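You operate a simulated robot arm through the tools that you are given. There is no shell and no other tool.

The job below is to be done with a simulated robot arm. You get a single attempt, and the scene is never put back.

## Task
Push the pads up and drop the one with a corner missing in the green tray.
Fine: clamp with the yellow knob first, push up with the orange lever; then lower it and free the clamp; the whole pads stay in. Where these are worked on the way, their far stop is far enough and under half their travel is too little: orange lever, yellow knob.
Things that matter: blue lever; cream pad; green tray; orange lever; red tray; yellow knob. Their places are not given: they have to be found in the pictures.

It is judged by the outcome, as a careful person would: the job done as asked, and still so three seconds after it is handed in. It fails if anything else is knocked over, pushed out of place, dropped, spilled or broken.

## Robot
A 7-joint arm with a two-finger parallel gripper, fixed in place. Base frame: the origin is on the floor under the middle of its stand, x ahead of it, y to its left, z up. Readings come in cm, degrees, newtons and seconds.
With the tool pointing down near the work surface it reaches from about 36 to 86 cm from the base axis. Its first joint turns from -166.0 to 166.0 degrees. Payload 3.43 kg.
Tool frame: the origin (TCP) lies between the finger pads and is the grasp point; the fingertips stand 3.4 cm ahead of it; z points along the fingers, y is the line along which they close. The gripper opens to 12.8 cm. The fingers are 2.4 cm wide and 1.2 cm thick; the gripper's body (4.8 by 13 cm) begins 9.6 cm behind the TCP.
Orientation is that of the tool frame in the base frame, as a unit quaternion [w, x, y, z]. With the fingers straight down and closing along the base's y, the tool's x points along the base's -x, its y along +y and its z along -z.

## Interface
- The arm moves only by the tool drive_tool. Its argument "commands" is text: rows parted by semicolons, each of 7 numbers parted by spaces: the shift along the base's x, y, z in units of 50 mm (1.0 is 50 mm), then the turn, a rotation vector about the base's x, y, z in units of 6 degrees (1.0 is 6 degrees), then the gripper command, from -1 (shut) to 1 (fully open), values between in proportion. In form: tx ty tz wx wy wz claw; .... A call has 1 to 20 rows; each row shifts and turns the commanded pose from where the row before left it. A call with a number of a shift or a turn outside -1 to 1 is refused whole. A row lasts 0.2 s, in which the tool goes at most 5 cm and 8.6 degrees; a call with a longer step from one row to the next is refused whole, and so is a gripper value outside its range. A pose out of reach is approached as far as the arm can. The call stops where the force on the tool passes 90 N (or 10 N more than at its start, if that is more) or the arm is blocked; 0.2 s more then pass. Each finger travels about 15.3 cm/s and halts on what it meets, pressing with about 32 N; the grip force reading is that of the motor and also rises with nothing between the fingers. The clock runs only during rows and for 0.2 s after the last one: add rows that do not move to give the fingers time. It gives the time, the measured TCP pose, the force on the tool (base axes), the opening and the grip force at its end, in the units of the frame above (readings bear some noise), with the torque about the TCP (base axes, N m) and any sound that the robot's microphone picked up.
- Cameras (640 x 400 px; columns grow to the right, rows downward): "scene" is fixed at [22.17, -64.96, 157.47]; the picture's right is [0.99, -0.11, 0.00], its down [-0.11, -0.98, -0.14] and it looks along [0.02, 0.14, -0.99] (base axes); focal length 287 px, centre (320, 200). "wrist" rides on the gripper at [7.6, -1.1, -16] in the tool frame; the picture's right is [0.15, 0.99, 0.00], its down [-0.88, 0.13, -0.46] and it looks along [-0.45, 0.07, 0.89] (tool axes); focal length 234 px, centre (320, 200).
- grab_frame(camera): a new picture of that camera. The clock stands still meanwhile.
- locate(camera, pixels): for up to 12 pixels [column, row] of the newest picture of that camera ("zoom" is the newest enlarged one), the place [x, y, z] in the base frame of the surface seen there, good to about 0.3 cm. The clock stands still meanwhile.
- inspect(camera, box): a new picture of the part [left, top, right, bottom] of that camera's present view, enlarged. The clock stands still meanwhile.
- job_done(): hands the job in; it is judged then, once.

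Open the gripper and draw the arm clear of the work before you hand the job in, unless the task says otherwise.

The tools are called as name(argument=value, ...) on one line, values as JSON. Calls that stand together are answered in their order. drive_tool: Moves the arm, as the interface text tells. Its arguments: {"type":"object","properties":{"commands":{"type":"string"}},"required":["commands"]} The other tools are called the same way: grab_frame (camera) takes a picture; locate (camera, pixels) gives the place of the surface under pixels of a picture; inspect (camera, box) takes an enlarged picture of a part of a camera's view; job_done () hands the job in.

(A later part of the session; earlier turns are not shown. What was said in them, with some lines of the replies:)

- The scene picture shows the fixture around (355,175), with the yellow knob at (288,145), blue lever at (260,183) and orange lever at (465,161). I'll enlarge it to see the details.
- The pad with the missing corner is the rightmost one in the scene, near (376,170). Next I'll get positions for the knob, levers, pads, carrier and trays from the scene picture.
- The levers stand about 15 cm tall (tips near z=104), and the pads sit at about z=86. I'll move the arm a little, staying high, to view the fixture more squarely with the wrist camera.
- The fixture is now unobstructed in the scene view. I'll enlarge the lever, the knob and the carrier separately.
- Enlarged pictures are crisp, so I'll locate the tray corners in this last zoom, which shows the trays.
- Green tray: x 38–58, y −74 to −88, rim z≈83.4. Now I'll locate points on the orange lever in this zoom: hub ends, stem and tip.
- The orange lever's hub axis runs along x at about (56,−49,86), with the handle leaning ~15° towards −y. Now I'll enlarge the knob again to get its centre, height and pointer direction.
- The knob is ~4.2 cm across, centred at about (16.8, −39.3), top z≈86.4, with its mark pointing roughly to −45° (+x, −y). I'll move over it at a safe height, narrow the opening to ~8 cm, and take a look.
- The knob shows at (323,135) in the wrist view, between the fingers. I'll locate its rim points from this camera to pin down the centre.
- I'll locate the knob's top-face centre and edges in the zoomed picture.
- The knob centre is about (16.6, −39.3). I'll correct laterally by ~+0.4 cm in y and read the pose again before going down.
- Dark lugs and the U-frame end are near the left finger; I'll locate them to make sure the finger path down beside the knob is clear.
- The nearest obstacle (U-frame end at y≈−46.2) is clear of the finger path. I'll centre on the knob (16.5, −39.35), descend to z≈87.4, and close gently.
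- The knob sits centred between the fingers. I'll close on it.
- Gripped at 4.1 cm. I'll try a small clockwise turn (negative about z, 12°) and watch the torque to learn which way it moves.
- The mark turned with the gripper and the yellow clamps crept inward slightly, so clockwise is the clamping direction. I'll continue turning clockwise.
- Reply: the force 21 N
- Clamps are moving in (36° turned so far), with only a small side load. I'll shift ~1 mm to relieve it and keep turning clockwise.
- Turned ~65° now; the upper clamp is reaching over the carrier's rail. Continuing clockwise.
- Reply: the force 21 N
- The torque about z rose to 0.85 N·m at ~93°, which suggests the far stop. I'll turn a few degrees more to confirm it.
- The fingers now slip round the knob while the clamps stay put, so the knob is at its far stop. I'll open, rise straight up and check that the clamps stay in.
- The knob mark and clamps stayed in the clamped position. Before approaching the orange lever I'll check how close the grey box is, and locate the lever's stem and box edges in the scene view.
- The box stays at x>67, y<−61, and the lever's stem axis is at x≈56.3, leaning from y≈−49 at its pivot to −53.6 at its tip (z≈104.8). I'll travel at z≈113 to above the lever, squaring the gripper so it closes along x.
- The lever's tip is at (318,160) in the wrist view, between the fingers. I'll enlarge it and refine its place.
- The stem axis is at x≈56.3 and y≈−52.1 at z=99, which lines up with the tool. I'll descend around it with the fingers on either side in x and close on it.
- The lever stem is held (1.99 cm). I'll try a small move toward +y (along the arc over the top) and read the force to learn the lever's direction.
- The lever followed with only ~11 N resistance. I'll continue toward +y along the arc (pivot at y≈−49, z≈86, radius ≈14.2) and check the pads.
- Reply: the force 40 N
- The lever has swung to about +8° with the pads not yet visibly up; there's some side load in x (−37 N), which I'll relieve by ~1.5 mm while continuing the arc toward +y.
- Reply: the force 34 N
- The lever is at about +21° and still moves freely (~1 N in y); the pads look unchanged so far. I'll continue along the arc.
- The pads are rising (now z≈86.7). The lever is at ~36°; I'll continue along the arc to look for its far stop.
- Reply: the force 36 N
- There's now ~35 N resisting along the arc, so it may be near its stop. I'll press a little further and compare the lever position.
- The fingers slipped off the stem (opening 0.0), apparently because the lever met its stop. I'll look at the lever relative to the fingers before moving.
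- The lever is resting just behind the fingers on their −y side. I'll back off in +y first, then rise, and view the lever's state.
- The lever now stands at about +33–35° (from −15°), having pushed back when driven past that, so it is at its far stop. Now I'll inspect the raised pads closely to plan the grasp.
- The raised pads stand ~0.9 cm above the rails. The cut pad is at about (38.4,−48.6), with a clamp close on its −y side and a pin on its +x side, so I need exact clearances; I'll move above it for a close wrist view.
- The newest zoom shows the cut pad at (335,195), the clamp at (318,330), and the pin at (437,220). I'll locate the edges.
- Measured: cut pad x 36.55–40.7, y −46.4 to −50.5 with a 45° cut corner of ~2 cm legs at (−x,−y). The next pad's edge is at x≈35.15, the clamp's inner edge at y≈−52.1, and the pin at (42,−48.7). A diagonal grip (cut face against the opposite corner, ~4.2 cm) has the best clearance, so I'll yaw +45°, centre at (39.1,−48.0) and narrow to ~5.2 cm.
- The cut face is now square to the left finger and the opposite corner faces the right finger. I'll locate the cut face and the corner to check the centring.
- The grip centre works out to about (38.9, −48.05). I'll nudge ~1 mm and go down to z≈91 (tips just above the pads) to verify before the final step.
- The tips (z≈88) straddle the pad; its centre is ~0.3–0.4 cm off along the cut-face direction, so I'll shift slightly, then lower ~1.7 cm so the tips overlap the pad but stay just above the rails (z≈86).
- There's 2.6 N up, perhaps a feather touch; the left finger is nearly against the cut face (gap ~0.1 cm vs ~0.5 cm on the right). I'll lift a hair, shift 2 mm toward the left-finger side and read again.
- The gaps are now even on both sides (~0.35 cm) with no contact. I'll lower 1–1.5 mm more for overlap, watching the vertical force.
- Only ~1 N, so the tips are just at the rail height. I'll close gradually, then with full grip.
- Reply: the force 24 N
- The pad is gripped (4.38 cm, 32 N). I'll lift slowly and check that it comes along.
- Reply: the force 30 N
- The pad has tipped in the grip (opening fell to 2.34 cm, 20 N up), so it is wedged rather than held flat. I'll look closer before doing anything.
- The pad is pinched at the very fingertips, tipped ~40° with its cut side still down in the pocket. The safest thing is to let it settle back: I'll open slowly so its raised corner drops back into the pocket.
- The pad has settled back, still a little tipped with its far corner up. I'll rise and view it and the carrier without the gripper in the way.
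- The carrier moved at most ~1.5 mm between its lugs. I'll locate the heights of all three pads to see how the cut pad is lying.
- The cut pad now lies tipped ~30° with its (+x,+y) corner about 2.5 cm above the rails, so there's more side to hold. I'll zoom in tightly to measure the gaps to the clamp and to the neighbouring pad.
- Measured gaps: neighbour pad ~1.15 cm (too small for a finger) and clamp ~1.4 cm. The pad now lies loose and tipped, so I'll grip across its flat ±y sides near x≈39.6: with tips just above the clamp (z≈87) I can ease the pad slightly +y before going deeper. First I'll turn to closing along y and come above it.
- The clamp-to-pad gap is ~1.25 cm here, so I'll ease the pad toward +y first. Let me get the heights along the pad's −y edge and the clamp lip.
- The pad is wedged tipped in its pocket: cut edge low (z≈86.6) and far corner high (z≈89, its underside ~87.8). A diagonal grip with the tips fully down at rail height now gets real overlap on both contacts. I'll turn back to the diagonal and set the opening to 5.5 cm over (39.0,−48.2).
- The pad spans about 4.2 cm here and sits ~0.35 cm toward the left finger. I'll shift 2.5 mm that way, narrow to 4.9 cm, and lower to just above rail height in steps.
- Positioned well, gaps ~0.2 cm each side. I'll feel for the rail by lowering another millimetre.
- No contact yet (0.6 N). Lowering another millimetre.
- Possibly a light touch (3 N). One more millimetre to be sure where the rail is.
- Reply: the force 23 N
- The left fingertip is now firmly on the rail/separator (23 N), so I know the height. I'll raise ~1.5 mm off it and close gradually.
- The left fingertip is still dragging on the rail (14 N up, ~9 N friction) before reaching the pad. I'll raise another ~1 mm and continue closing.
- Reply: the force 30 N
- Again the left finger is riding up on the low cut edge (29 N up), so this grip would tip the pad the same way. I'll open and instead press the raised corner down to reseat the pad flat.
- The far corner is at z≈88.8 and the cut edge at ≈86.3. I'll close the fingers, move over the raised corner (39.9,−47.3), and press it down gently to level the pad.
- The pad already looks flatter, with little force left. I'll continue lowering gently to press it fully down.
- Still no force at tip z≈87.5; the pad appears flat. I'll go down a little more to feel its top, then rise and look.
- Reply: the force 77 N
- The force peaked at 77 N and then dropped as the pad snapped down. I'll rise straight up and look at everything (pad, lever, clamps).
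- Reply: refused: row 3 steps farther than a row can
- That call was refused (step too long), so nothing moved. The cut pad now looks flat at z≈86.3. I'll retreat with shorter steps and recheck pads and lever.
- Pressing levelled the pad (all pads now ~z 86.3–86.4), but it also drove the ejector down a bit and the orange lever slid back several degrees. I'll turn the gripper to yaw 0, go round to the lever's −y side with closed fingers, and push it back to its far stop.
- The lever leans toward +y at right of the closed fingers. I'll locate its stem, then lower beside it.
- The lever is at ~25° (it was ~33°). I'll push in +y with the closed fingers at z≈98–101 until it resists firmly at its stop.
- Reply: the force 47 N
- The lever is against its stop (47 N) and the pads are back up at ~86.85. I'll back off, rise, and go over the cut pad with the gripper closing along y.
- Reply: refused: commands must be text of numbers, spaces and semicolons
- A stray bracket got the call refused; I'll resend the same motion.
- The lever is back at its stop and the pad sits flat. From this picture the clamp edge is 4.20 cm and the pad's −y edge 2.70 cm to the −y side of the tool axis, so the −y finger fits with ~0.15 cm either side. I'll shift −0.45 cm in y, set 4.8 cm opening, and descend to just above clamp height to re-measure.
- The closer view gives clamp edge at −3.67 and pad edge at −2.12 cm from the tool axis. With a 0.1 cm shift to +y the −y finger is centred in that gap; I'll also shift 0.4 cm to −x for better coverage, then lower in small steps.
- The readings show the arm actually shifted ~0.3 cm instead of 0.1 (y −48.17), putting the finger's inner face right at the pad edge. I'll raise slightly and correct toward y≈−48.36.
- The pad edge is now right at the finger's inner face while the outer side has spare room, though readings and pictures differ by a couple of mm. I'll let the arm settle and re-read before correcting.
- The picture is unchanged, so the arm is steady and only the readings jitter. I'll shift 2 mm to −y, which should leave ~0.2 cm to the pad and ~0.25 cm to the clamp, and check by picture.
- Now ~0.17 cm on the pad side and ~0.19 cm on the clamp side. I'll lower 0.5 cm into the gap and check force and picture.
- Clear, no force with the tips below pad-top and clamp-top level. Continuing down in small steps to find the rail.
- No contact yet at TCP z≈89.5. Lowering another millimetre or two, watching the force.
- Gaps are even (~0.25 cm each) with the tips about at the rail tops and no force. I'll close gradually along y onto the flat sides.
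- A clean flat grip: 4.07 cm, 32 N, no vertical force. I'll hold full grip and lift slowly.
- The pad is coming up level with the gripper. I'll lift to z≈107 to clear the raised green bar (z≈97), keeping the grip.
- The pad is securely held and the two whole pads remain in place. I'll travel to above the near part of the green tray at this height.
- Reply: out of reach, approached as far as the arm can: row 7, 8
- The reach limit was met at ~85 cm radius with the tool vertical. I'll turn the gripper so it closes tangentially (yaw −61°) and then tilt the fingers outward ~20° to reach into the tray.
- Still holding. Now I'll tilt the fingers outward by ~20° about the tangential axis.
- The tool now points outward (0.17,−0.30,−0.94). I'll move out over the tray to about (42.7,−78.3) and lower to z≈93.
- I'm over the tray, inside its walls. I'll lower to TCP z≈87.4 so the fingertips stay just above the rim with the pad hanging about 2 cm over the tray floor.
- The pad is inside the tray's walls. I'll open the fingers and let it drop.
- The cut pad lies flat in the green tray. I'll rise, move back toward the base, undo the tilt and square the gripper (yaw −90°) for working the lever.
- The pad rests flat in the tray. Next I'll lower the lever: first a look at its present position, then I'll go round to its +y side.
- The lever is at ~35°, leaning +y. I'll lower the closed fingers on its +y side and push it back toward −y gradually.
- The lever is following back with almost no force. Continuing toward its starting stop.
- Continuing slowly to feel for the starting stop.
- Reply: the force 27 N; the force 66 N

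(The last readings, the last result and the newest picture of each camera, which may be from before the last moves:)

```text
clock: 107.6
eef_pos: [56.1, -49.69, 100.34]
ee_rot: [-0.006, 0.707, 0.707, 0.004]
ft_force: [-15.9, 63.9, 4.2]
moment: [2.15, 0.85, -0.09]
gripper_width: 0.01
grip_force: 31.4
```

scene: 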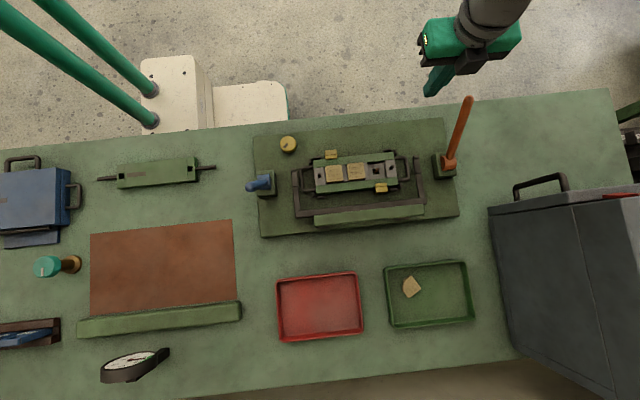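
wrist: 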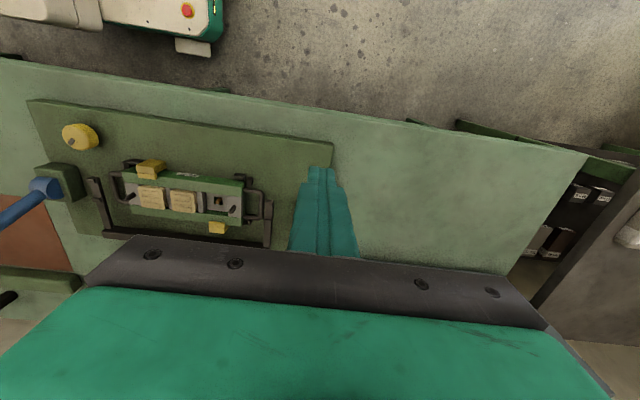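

64 N at y≈−49.7: the lever is at its starting stop. I'll back off in +y, rise, and check the lever and pads.

drive_tool(commands="0 0.3 0 0 0 0 -1; 0 0.6 0 0 0 0 -1; 0 0.4 0.5 0 0 0 -1; 0 0.2 0.8 0 0 0 -1; 0 0 0.8 0 0 0 -1; 0 0 0.4 0 0 0 -1; 0 0 0 0 0 0 -1")

inspect(camera="scene", box=[290, 120, 510, 240])

locate(camera="zoom", pixels=[[127, 180], [190, 177], [255, 167], [88, 184], [298, 160], [480, 150], [510, 150], [540, 148], [570, 146], [590, 145]])

```text
clock: 109.2
eef_pos: [55.9, -42.79, 112.68]
ee_rot: [0.0, 0.708, 0.706, 0.001]
ft_force: [-0.3, -0.2, -0.1]
moment: [0.0, -0.01, 0.0]
gripper_width: 0.0
grip_force: 31.6
```

```text
2.91 times, centred on (400, 180) of scene
```

zoom: 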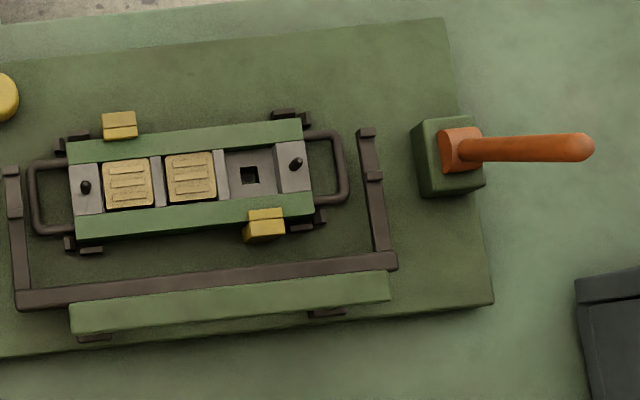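

```text
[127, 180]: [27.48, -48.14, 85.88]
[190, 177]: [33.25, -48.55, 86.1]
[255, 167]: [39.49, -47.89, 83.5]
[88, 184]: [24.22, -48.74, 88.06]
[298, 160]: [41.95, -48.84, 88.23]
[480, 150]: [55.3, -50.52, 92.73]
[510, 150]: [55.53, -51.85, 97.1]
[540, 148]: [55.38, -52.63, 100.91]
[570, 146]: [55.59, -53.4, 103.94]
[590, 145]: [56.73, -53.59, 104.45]
```

The lever is back in its starting pose (tip at y≈−53.5), and the two whole pads are seated at z≈86. Now I'll go over the yellow knob to free the clamp.

drive_tool(commands="-0.877 0.07 0 0 0 0 -0.5; -0.877 0.07 0 0 0 0 0; -0.877 0.07 0 0 0 0 0.25; -0.877 0.07 0 0 0 0 0.25; -0.877 0.07 0 0 0 0 0.25; -0.877 0.07 0 0 0 0 0.25; -0.877 0.07 0 0 0 0 0.25; -0.877 0.07 0 0 0 0 0.25; -0.877 0.07 0 0 0 0 0.25; 0 0.05 -0.5 0 0 0 0.25; 0 0 -0.8 0 0 0 0.25; 0 0 -0.8 0 0 0 0.25; 0 0 -0.8 0 0 0 0.25; 0 0 0 0 0 0 0.25; 0 0 0 0 0 0 0.25")

inspect(camera="wrist", box=[220, 80, 420, 220])

```text
clock: 112.4
eef_pos: [16.82, -39.12, 98.37]
ee_rot: [0.0, 0.707, 0.708, 0.0]
ft_force: [0.6, 0.1, 0.4]
moment: [0.05, 0.05, 0.01]
gripper_width: 7.97
grip_force: 0.1
```

```text
2.86 times, centred on (320, 150) of wrist
```

zoom: 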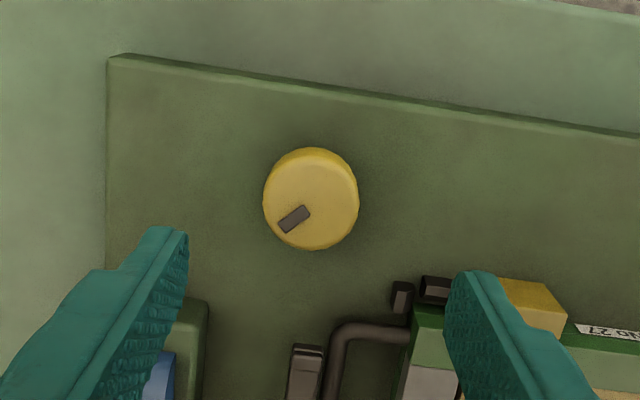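

The knob sits ~0.3 cm to −x of the tool axis. I'll correct, descend to grip height (z≈87.4) and close on it.

drive_tool(commands="-0.066 -0.02 0 0 0 0 0.1; 0 0 -0.6 0 0 0 0.1; 0 0 -0.6 0 0 0 0.1; 0 0 -0.6 0 0 0 0.1; 0 0 -0.38 0 0 0 0.1; 0 0 0 0 0 0 0.1; 0 0 0 0 0 0 -0.3; 0 0 0 0 0 0 -1; 0 0 0 0 0 0 -1; 0 0 0 0 0 0 -1")

inspect(camera="wrist", box=[220, 80, 420, 220])

```text
clock: 114.6
eef_pos: [16.5, -39.43, 87.17]
ee_rot: [0.001, 0.706, 0.708, 0.003]
ft_force: [46.3, 10.6, -14.1]
moment: [-0.75, 0.14, -0.06]
gripper_width: 4.14
grip_force: 44.9
```

```text
2.86 times, centred on (320, 150) of wrist
```

zoom: 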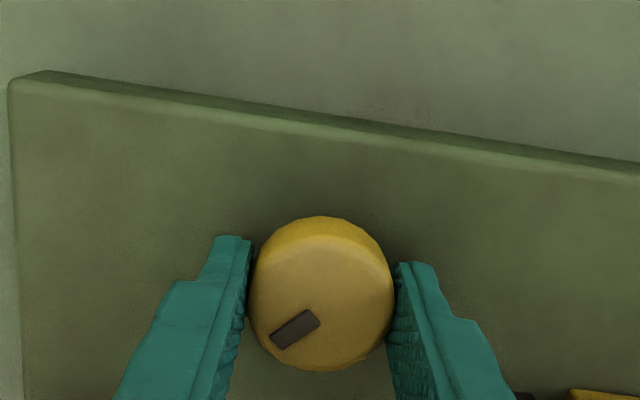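

Gripped (4.14 cm) with a 46 N side load in x; I'll relieve it by ~2 mm in +x and turn counter-clockwise.

drive_tool(commands="0.04 0.01 0.02 0 0 0 -1; 0 0 0 0 0 0.6 -1; 0 0 0 0 0 0.8 -1; 0 0 0 0 0 0.8 -1; 0 0 0 0 0 0 -1")

inspect(camera="wrist", box=[220, 80, 420, 220])

inspect(camera="scene", box=[290, 135, 430, 235])

```text
clock: 115.8
eef_pos: [16.49, -39.34, 87.44]
ee_rot: [-0.001, 0.622, 0.783, -0.001]
ft_force: [4.5, -8.9, -33.4]
moment: [0.16, -0.36, 0.03]
gripper_width: 4.13
grip_force: 45.4
```

```text
2.86 times, centred on (320, 150) of wrist
```

zoom: 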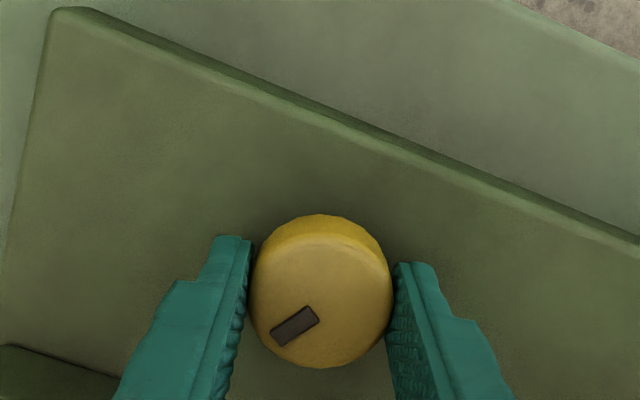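

```text
4.00 times, centred on (360, 185) of scene
```

zoom: 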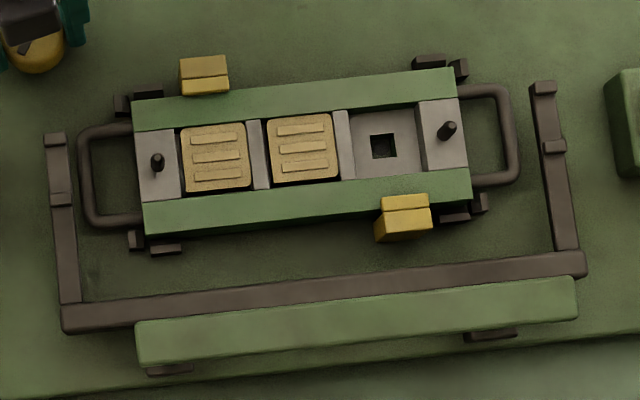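

The knob turns with the gripper and the clamps are retracting. I'll relieve the vertical pull and keep turning counter-clockwise.

drive_tool(commands="0 0 -0.02 0 0 0.8 -1; 0 0 0 0 0 0.8 -1; 0 0 0 0 0 0.8 -1; 0 0 0 0 0 0.8 -1; 0 0 0 0 0 0.8 -1; 0 0 0 0 0 0.8 -1; 0 0 0 0 0 0.8 -1; 0 0 0 0 0 0.8 -1; 0 0 0 0 0 0 -1")

inspect(camera="wrist", box=[220, 80, 420, 220])

```text
clock: 117.8
eef_pos: [16.54, -39.34, 87.41]
ee_rot: [0.0, 0.328, 0.945, 0.001]
ft_force: [1.9, -0.9, 5.6]
moment: [0.67, 0.36, -0.06]
gripper_width: 4.14
grip_force: 45.5
```

```text
2.86 times, centred on (320, 150) of wrist
```

zoom: 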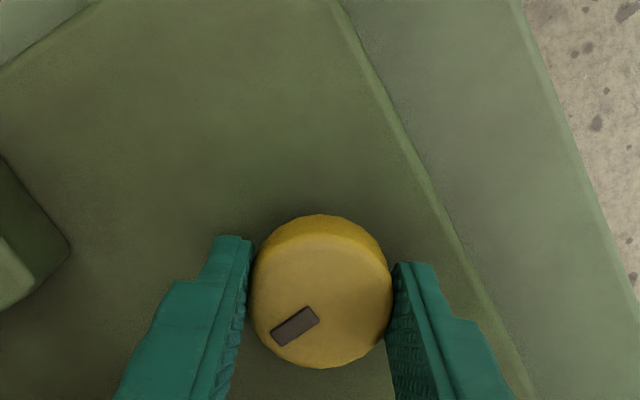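

At yaw −38°, still turning freely. Continuing to the original stop.

drive_tool(commands="0 0 0 0 0 0.8 -1; 0 0 0 0 0 0.8 -1; 0 0 0 0 0 0.8 -1; 0 0 0 0 0 0.8 -1; 0 0 0 0 0 0.8 -1; 0 0 0 0 0 0.8 -1; 0 0 0 0 0 0.8 -1; 0 0 0 0 0 0.8 -1; 0 0 0 0 0 0 -1")

inspect(camera="wrist", box=[220, 80, 420, 220])

inspect(camera="scene", box=[290, 135, 430, 235])

```text
clock: 119.8
eef_pos: [16.51, -39.4, 87.37]
ee_rot: [0.001, 0.0, 1.0, 0.001]
ft_force: [-3.3, 19.7, -16.5]
moment: [0.08, -0.57, -0.04]
gripper_width: 4.13
grip_force: 44.8
```

```text
2.86 times, centred on (320, 150) of wrist
```

zoom: 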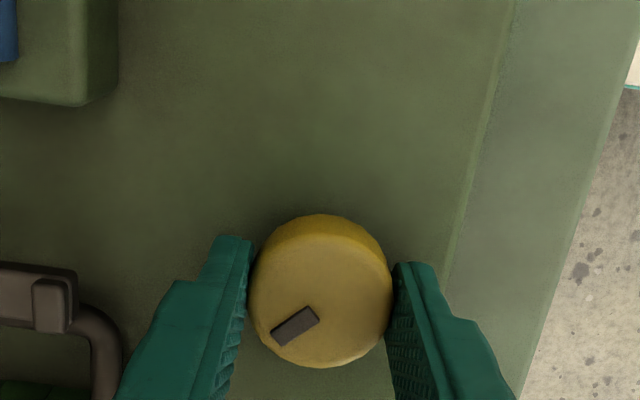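

```text
4.00 times, centred on (360, 185) of scene
```

zoom: 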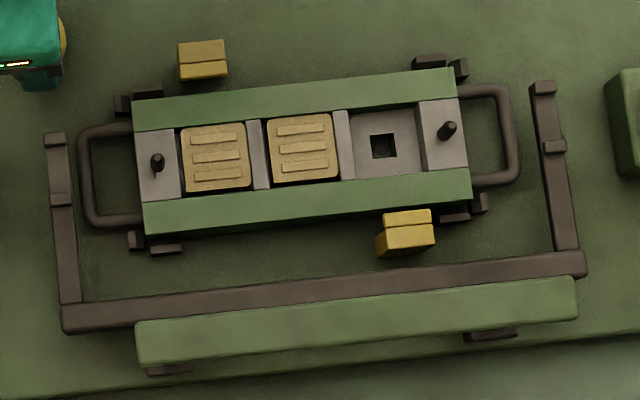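

The clamps are back at their original open positions and the mark matches the start. I'll turn a few more degrees to make sure it's at the stop.

drive_tool(commands="0 0 0 0 0 0.4 -1; 0 0 0 0 0 0.4 -1; 0 0 0 0 0 0.3 -1; 0 0 0 0 0 0 -1")

inspect(camera="wrist", box=[220, 80, 420, 220])

```text
clock: 120.8
eef_pos: [16.63, -39.18, 87.4]
ee_rot: [0.001, -0.059, 0.998, 0.0]
ft_force: [8.1, 34.0, 22.1]
moment: [0.77, 0.56, -0.66]
gripper_width: 4.14
grip_force: 44.5
```

```text
2.86 times, centred on (320, 150) of wrist
```

zoom: 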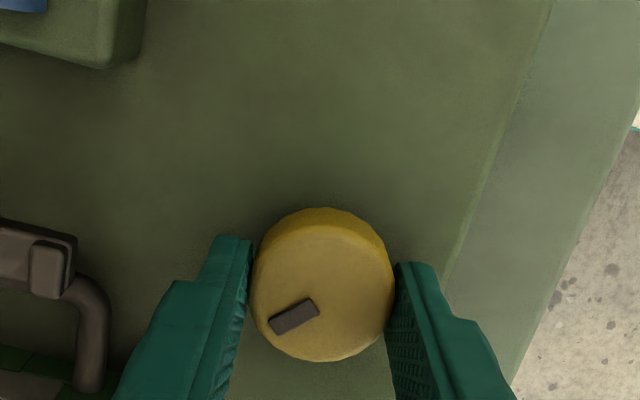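

The torque (−0.66 N·m) and slipping mark confirm the knob is at its released stop. I'll ease back slightly, open, and rise clear.

drive_tool(commands="0 0 0 0 0 -0.2 -1; 0 0 0 0 0 0 -0.1; 0 0 0 0 0 0 0.1; 0 0 0 0 0 0 0.1; 0 0 0.5 0 0 0 0.1; 0 0 0.8 0 0 0 0.1; 0 0 0.9 0 0 0 0.1; 0 0 0.9 0 0 0 0.1; 0 0 0.9 0 0 0 0.1; 0 0 0.9 0 0 0 0.1; 0 0 0 0 0 0 0.1")

grab_frame(camera="scene")

inspect(camera="scene", box=[240, 115, 500, 245])

grab_frame(camera="wrist")

```text
clock: 123.2
eef_pos: [16.52, -39.34, 112.07]
ee_rot: [0.0, -0.047, 0.999, 0.0]
ft_force: [0.1, 0.4, 0.1]
moment: [0.02, -0.02, -0.03]
gripper_width: 7.06
grip_force: 0.1
```

```text
taken
```

scene: 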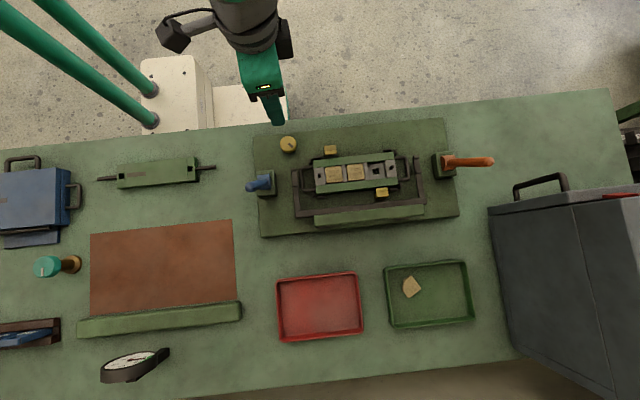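

```text
2.46 times, centred on (370, 180) of scene
```

zoom: 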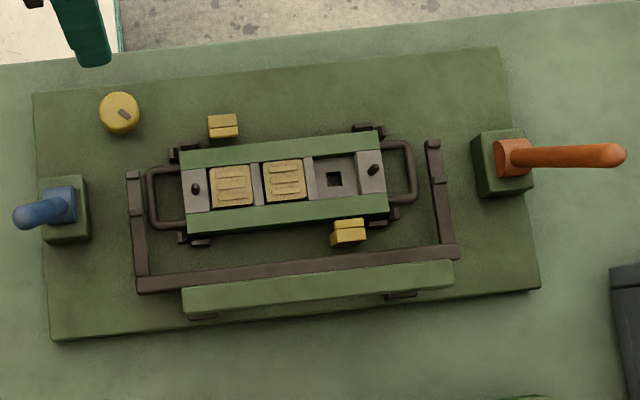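

```text
taken
```

wrist: 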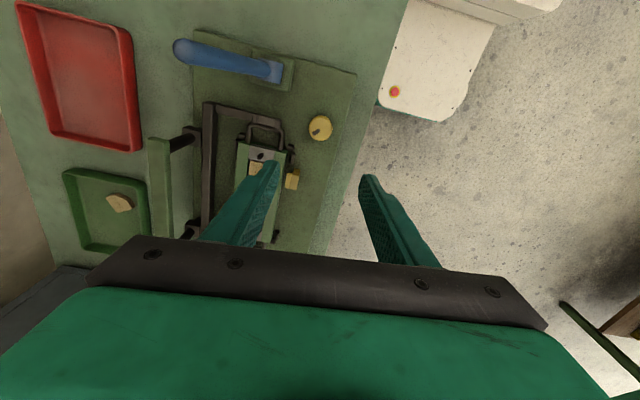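

Everything looks back to its start, with only the cut pad moved to the green tray. I'll verify that the carrier is level within its lugs and both whole pads are seated.

inspect(camera="scene", box=[290, 135, 430, 235])

locate(camera="zoom", pixels=[[145, 115], [440, 80], [155, 220], [460, 185], [195, 140], [235, 180], [285, 130], [325, 170], [157, 162], [447, 130], [213, 162], [303, 152]])

```text
4.00 times, centred on (360, 185) of scene
```

zoom: 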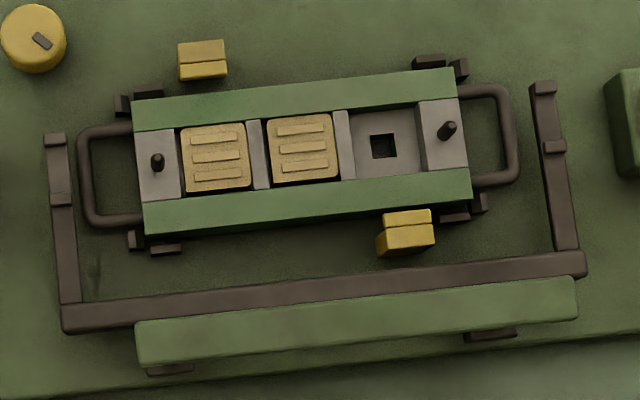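

```text
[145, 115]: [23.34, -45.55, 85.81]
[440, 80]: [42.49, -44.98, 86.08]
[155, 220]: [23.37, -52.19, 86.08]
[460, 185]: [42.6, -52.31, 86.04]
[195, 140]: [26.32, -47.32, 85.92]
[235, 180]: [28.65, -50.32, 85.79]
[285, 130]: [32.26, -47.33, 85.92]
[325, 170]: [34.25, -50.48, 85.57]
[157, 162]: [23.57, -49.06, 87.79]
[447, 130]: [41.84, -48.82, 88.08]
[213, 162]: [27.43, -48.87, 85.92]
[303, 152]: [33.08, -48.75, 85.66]
```

The carrier is level inside its lugs, both whole pads are seated (z≈85.8), the lever and knob are back at their starts, and the cut pad lies in the green tray. I'll open the gripper fully and draw the arm up clear.

drive_tool(commands="0.3 0.2 0.6 0 0 0.3 1; 0.3 0.3 0.6 0 0 0 1; 0.2 0.3 0.4 0 0 0 1; 0 0 0 0 0 0 1; 0 0 0 0 0 0 1")

grab_frame(camera="scene")

```text
clock: 124.4
eef_pos: [20.57, -35.66, 120.15]
ee_rot: [0.0, -0.063, 0.998, 0.0]
ft_force: [-0.6, -0.2, -0.6]
moment: [0.01, -0.02, -0.03]
gripper_width: 12.79
grip_force: 0.1
```

```text
taken
```

scene: 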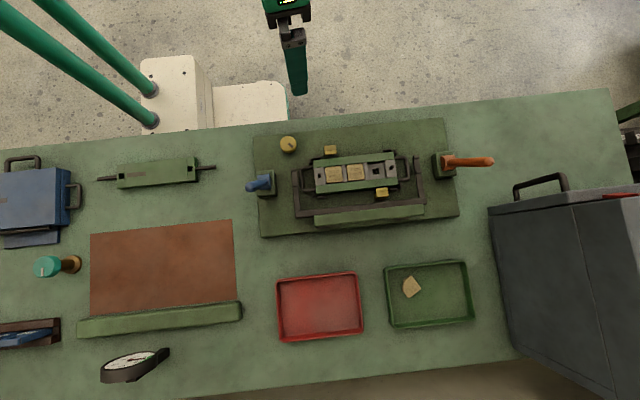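

The final picture shows the arm clear, the cut pad in the green tray at (411,287), the lever and clamp restored, and both whole pads in the carrier. I'm handing the job in.

job_done()

```text
The job is handed in.
```

The pad with the missing corner is in the green tray, and the two whole pads are still seated in the carrier. The job is handed in.

- **Clamp and lift:** I turned the yellow knob clockwise about 90° to its far stop, then pushed the orange lever to its far stop to raise the pads.
- **Trouble with the pad:** My first two grips on the cut pad, held corner to corner, didn't hold. The first tipped the pad in its pocket. I pressed it level again, with the force briefly reaching 77 N, and that pushed the lever back about 8°. I pushed the lever to its far stop again, then gripped the pad by its flat sides and lifted it out cleanly.
- **Putting things back:** I pushed the orange lever back to its starting stop and turned the yellow knob back to its released stop, so the clamps are open as before.
- **What shifted:** The carrier moved roughly 2 mm inside its locating lugs during the failed grips. It is still level and in place. I saw nothing else moved or knocked over.

The gripper is open and the arm is clear of the work.
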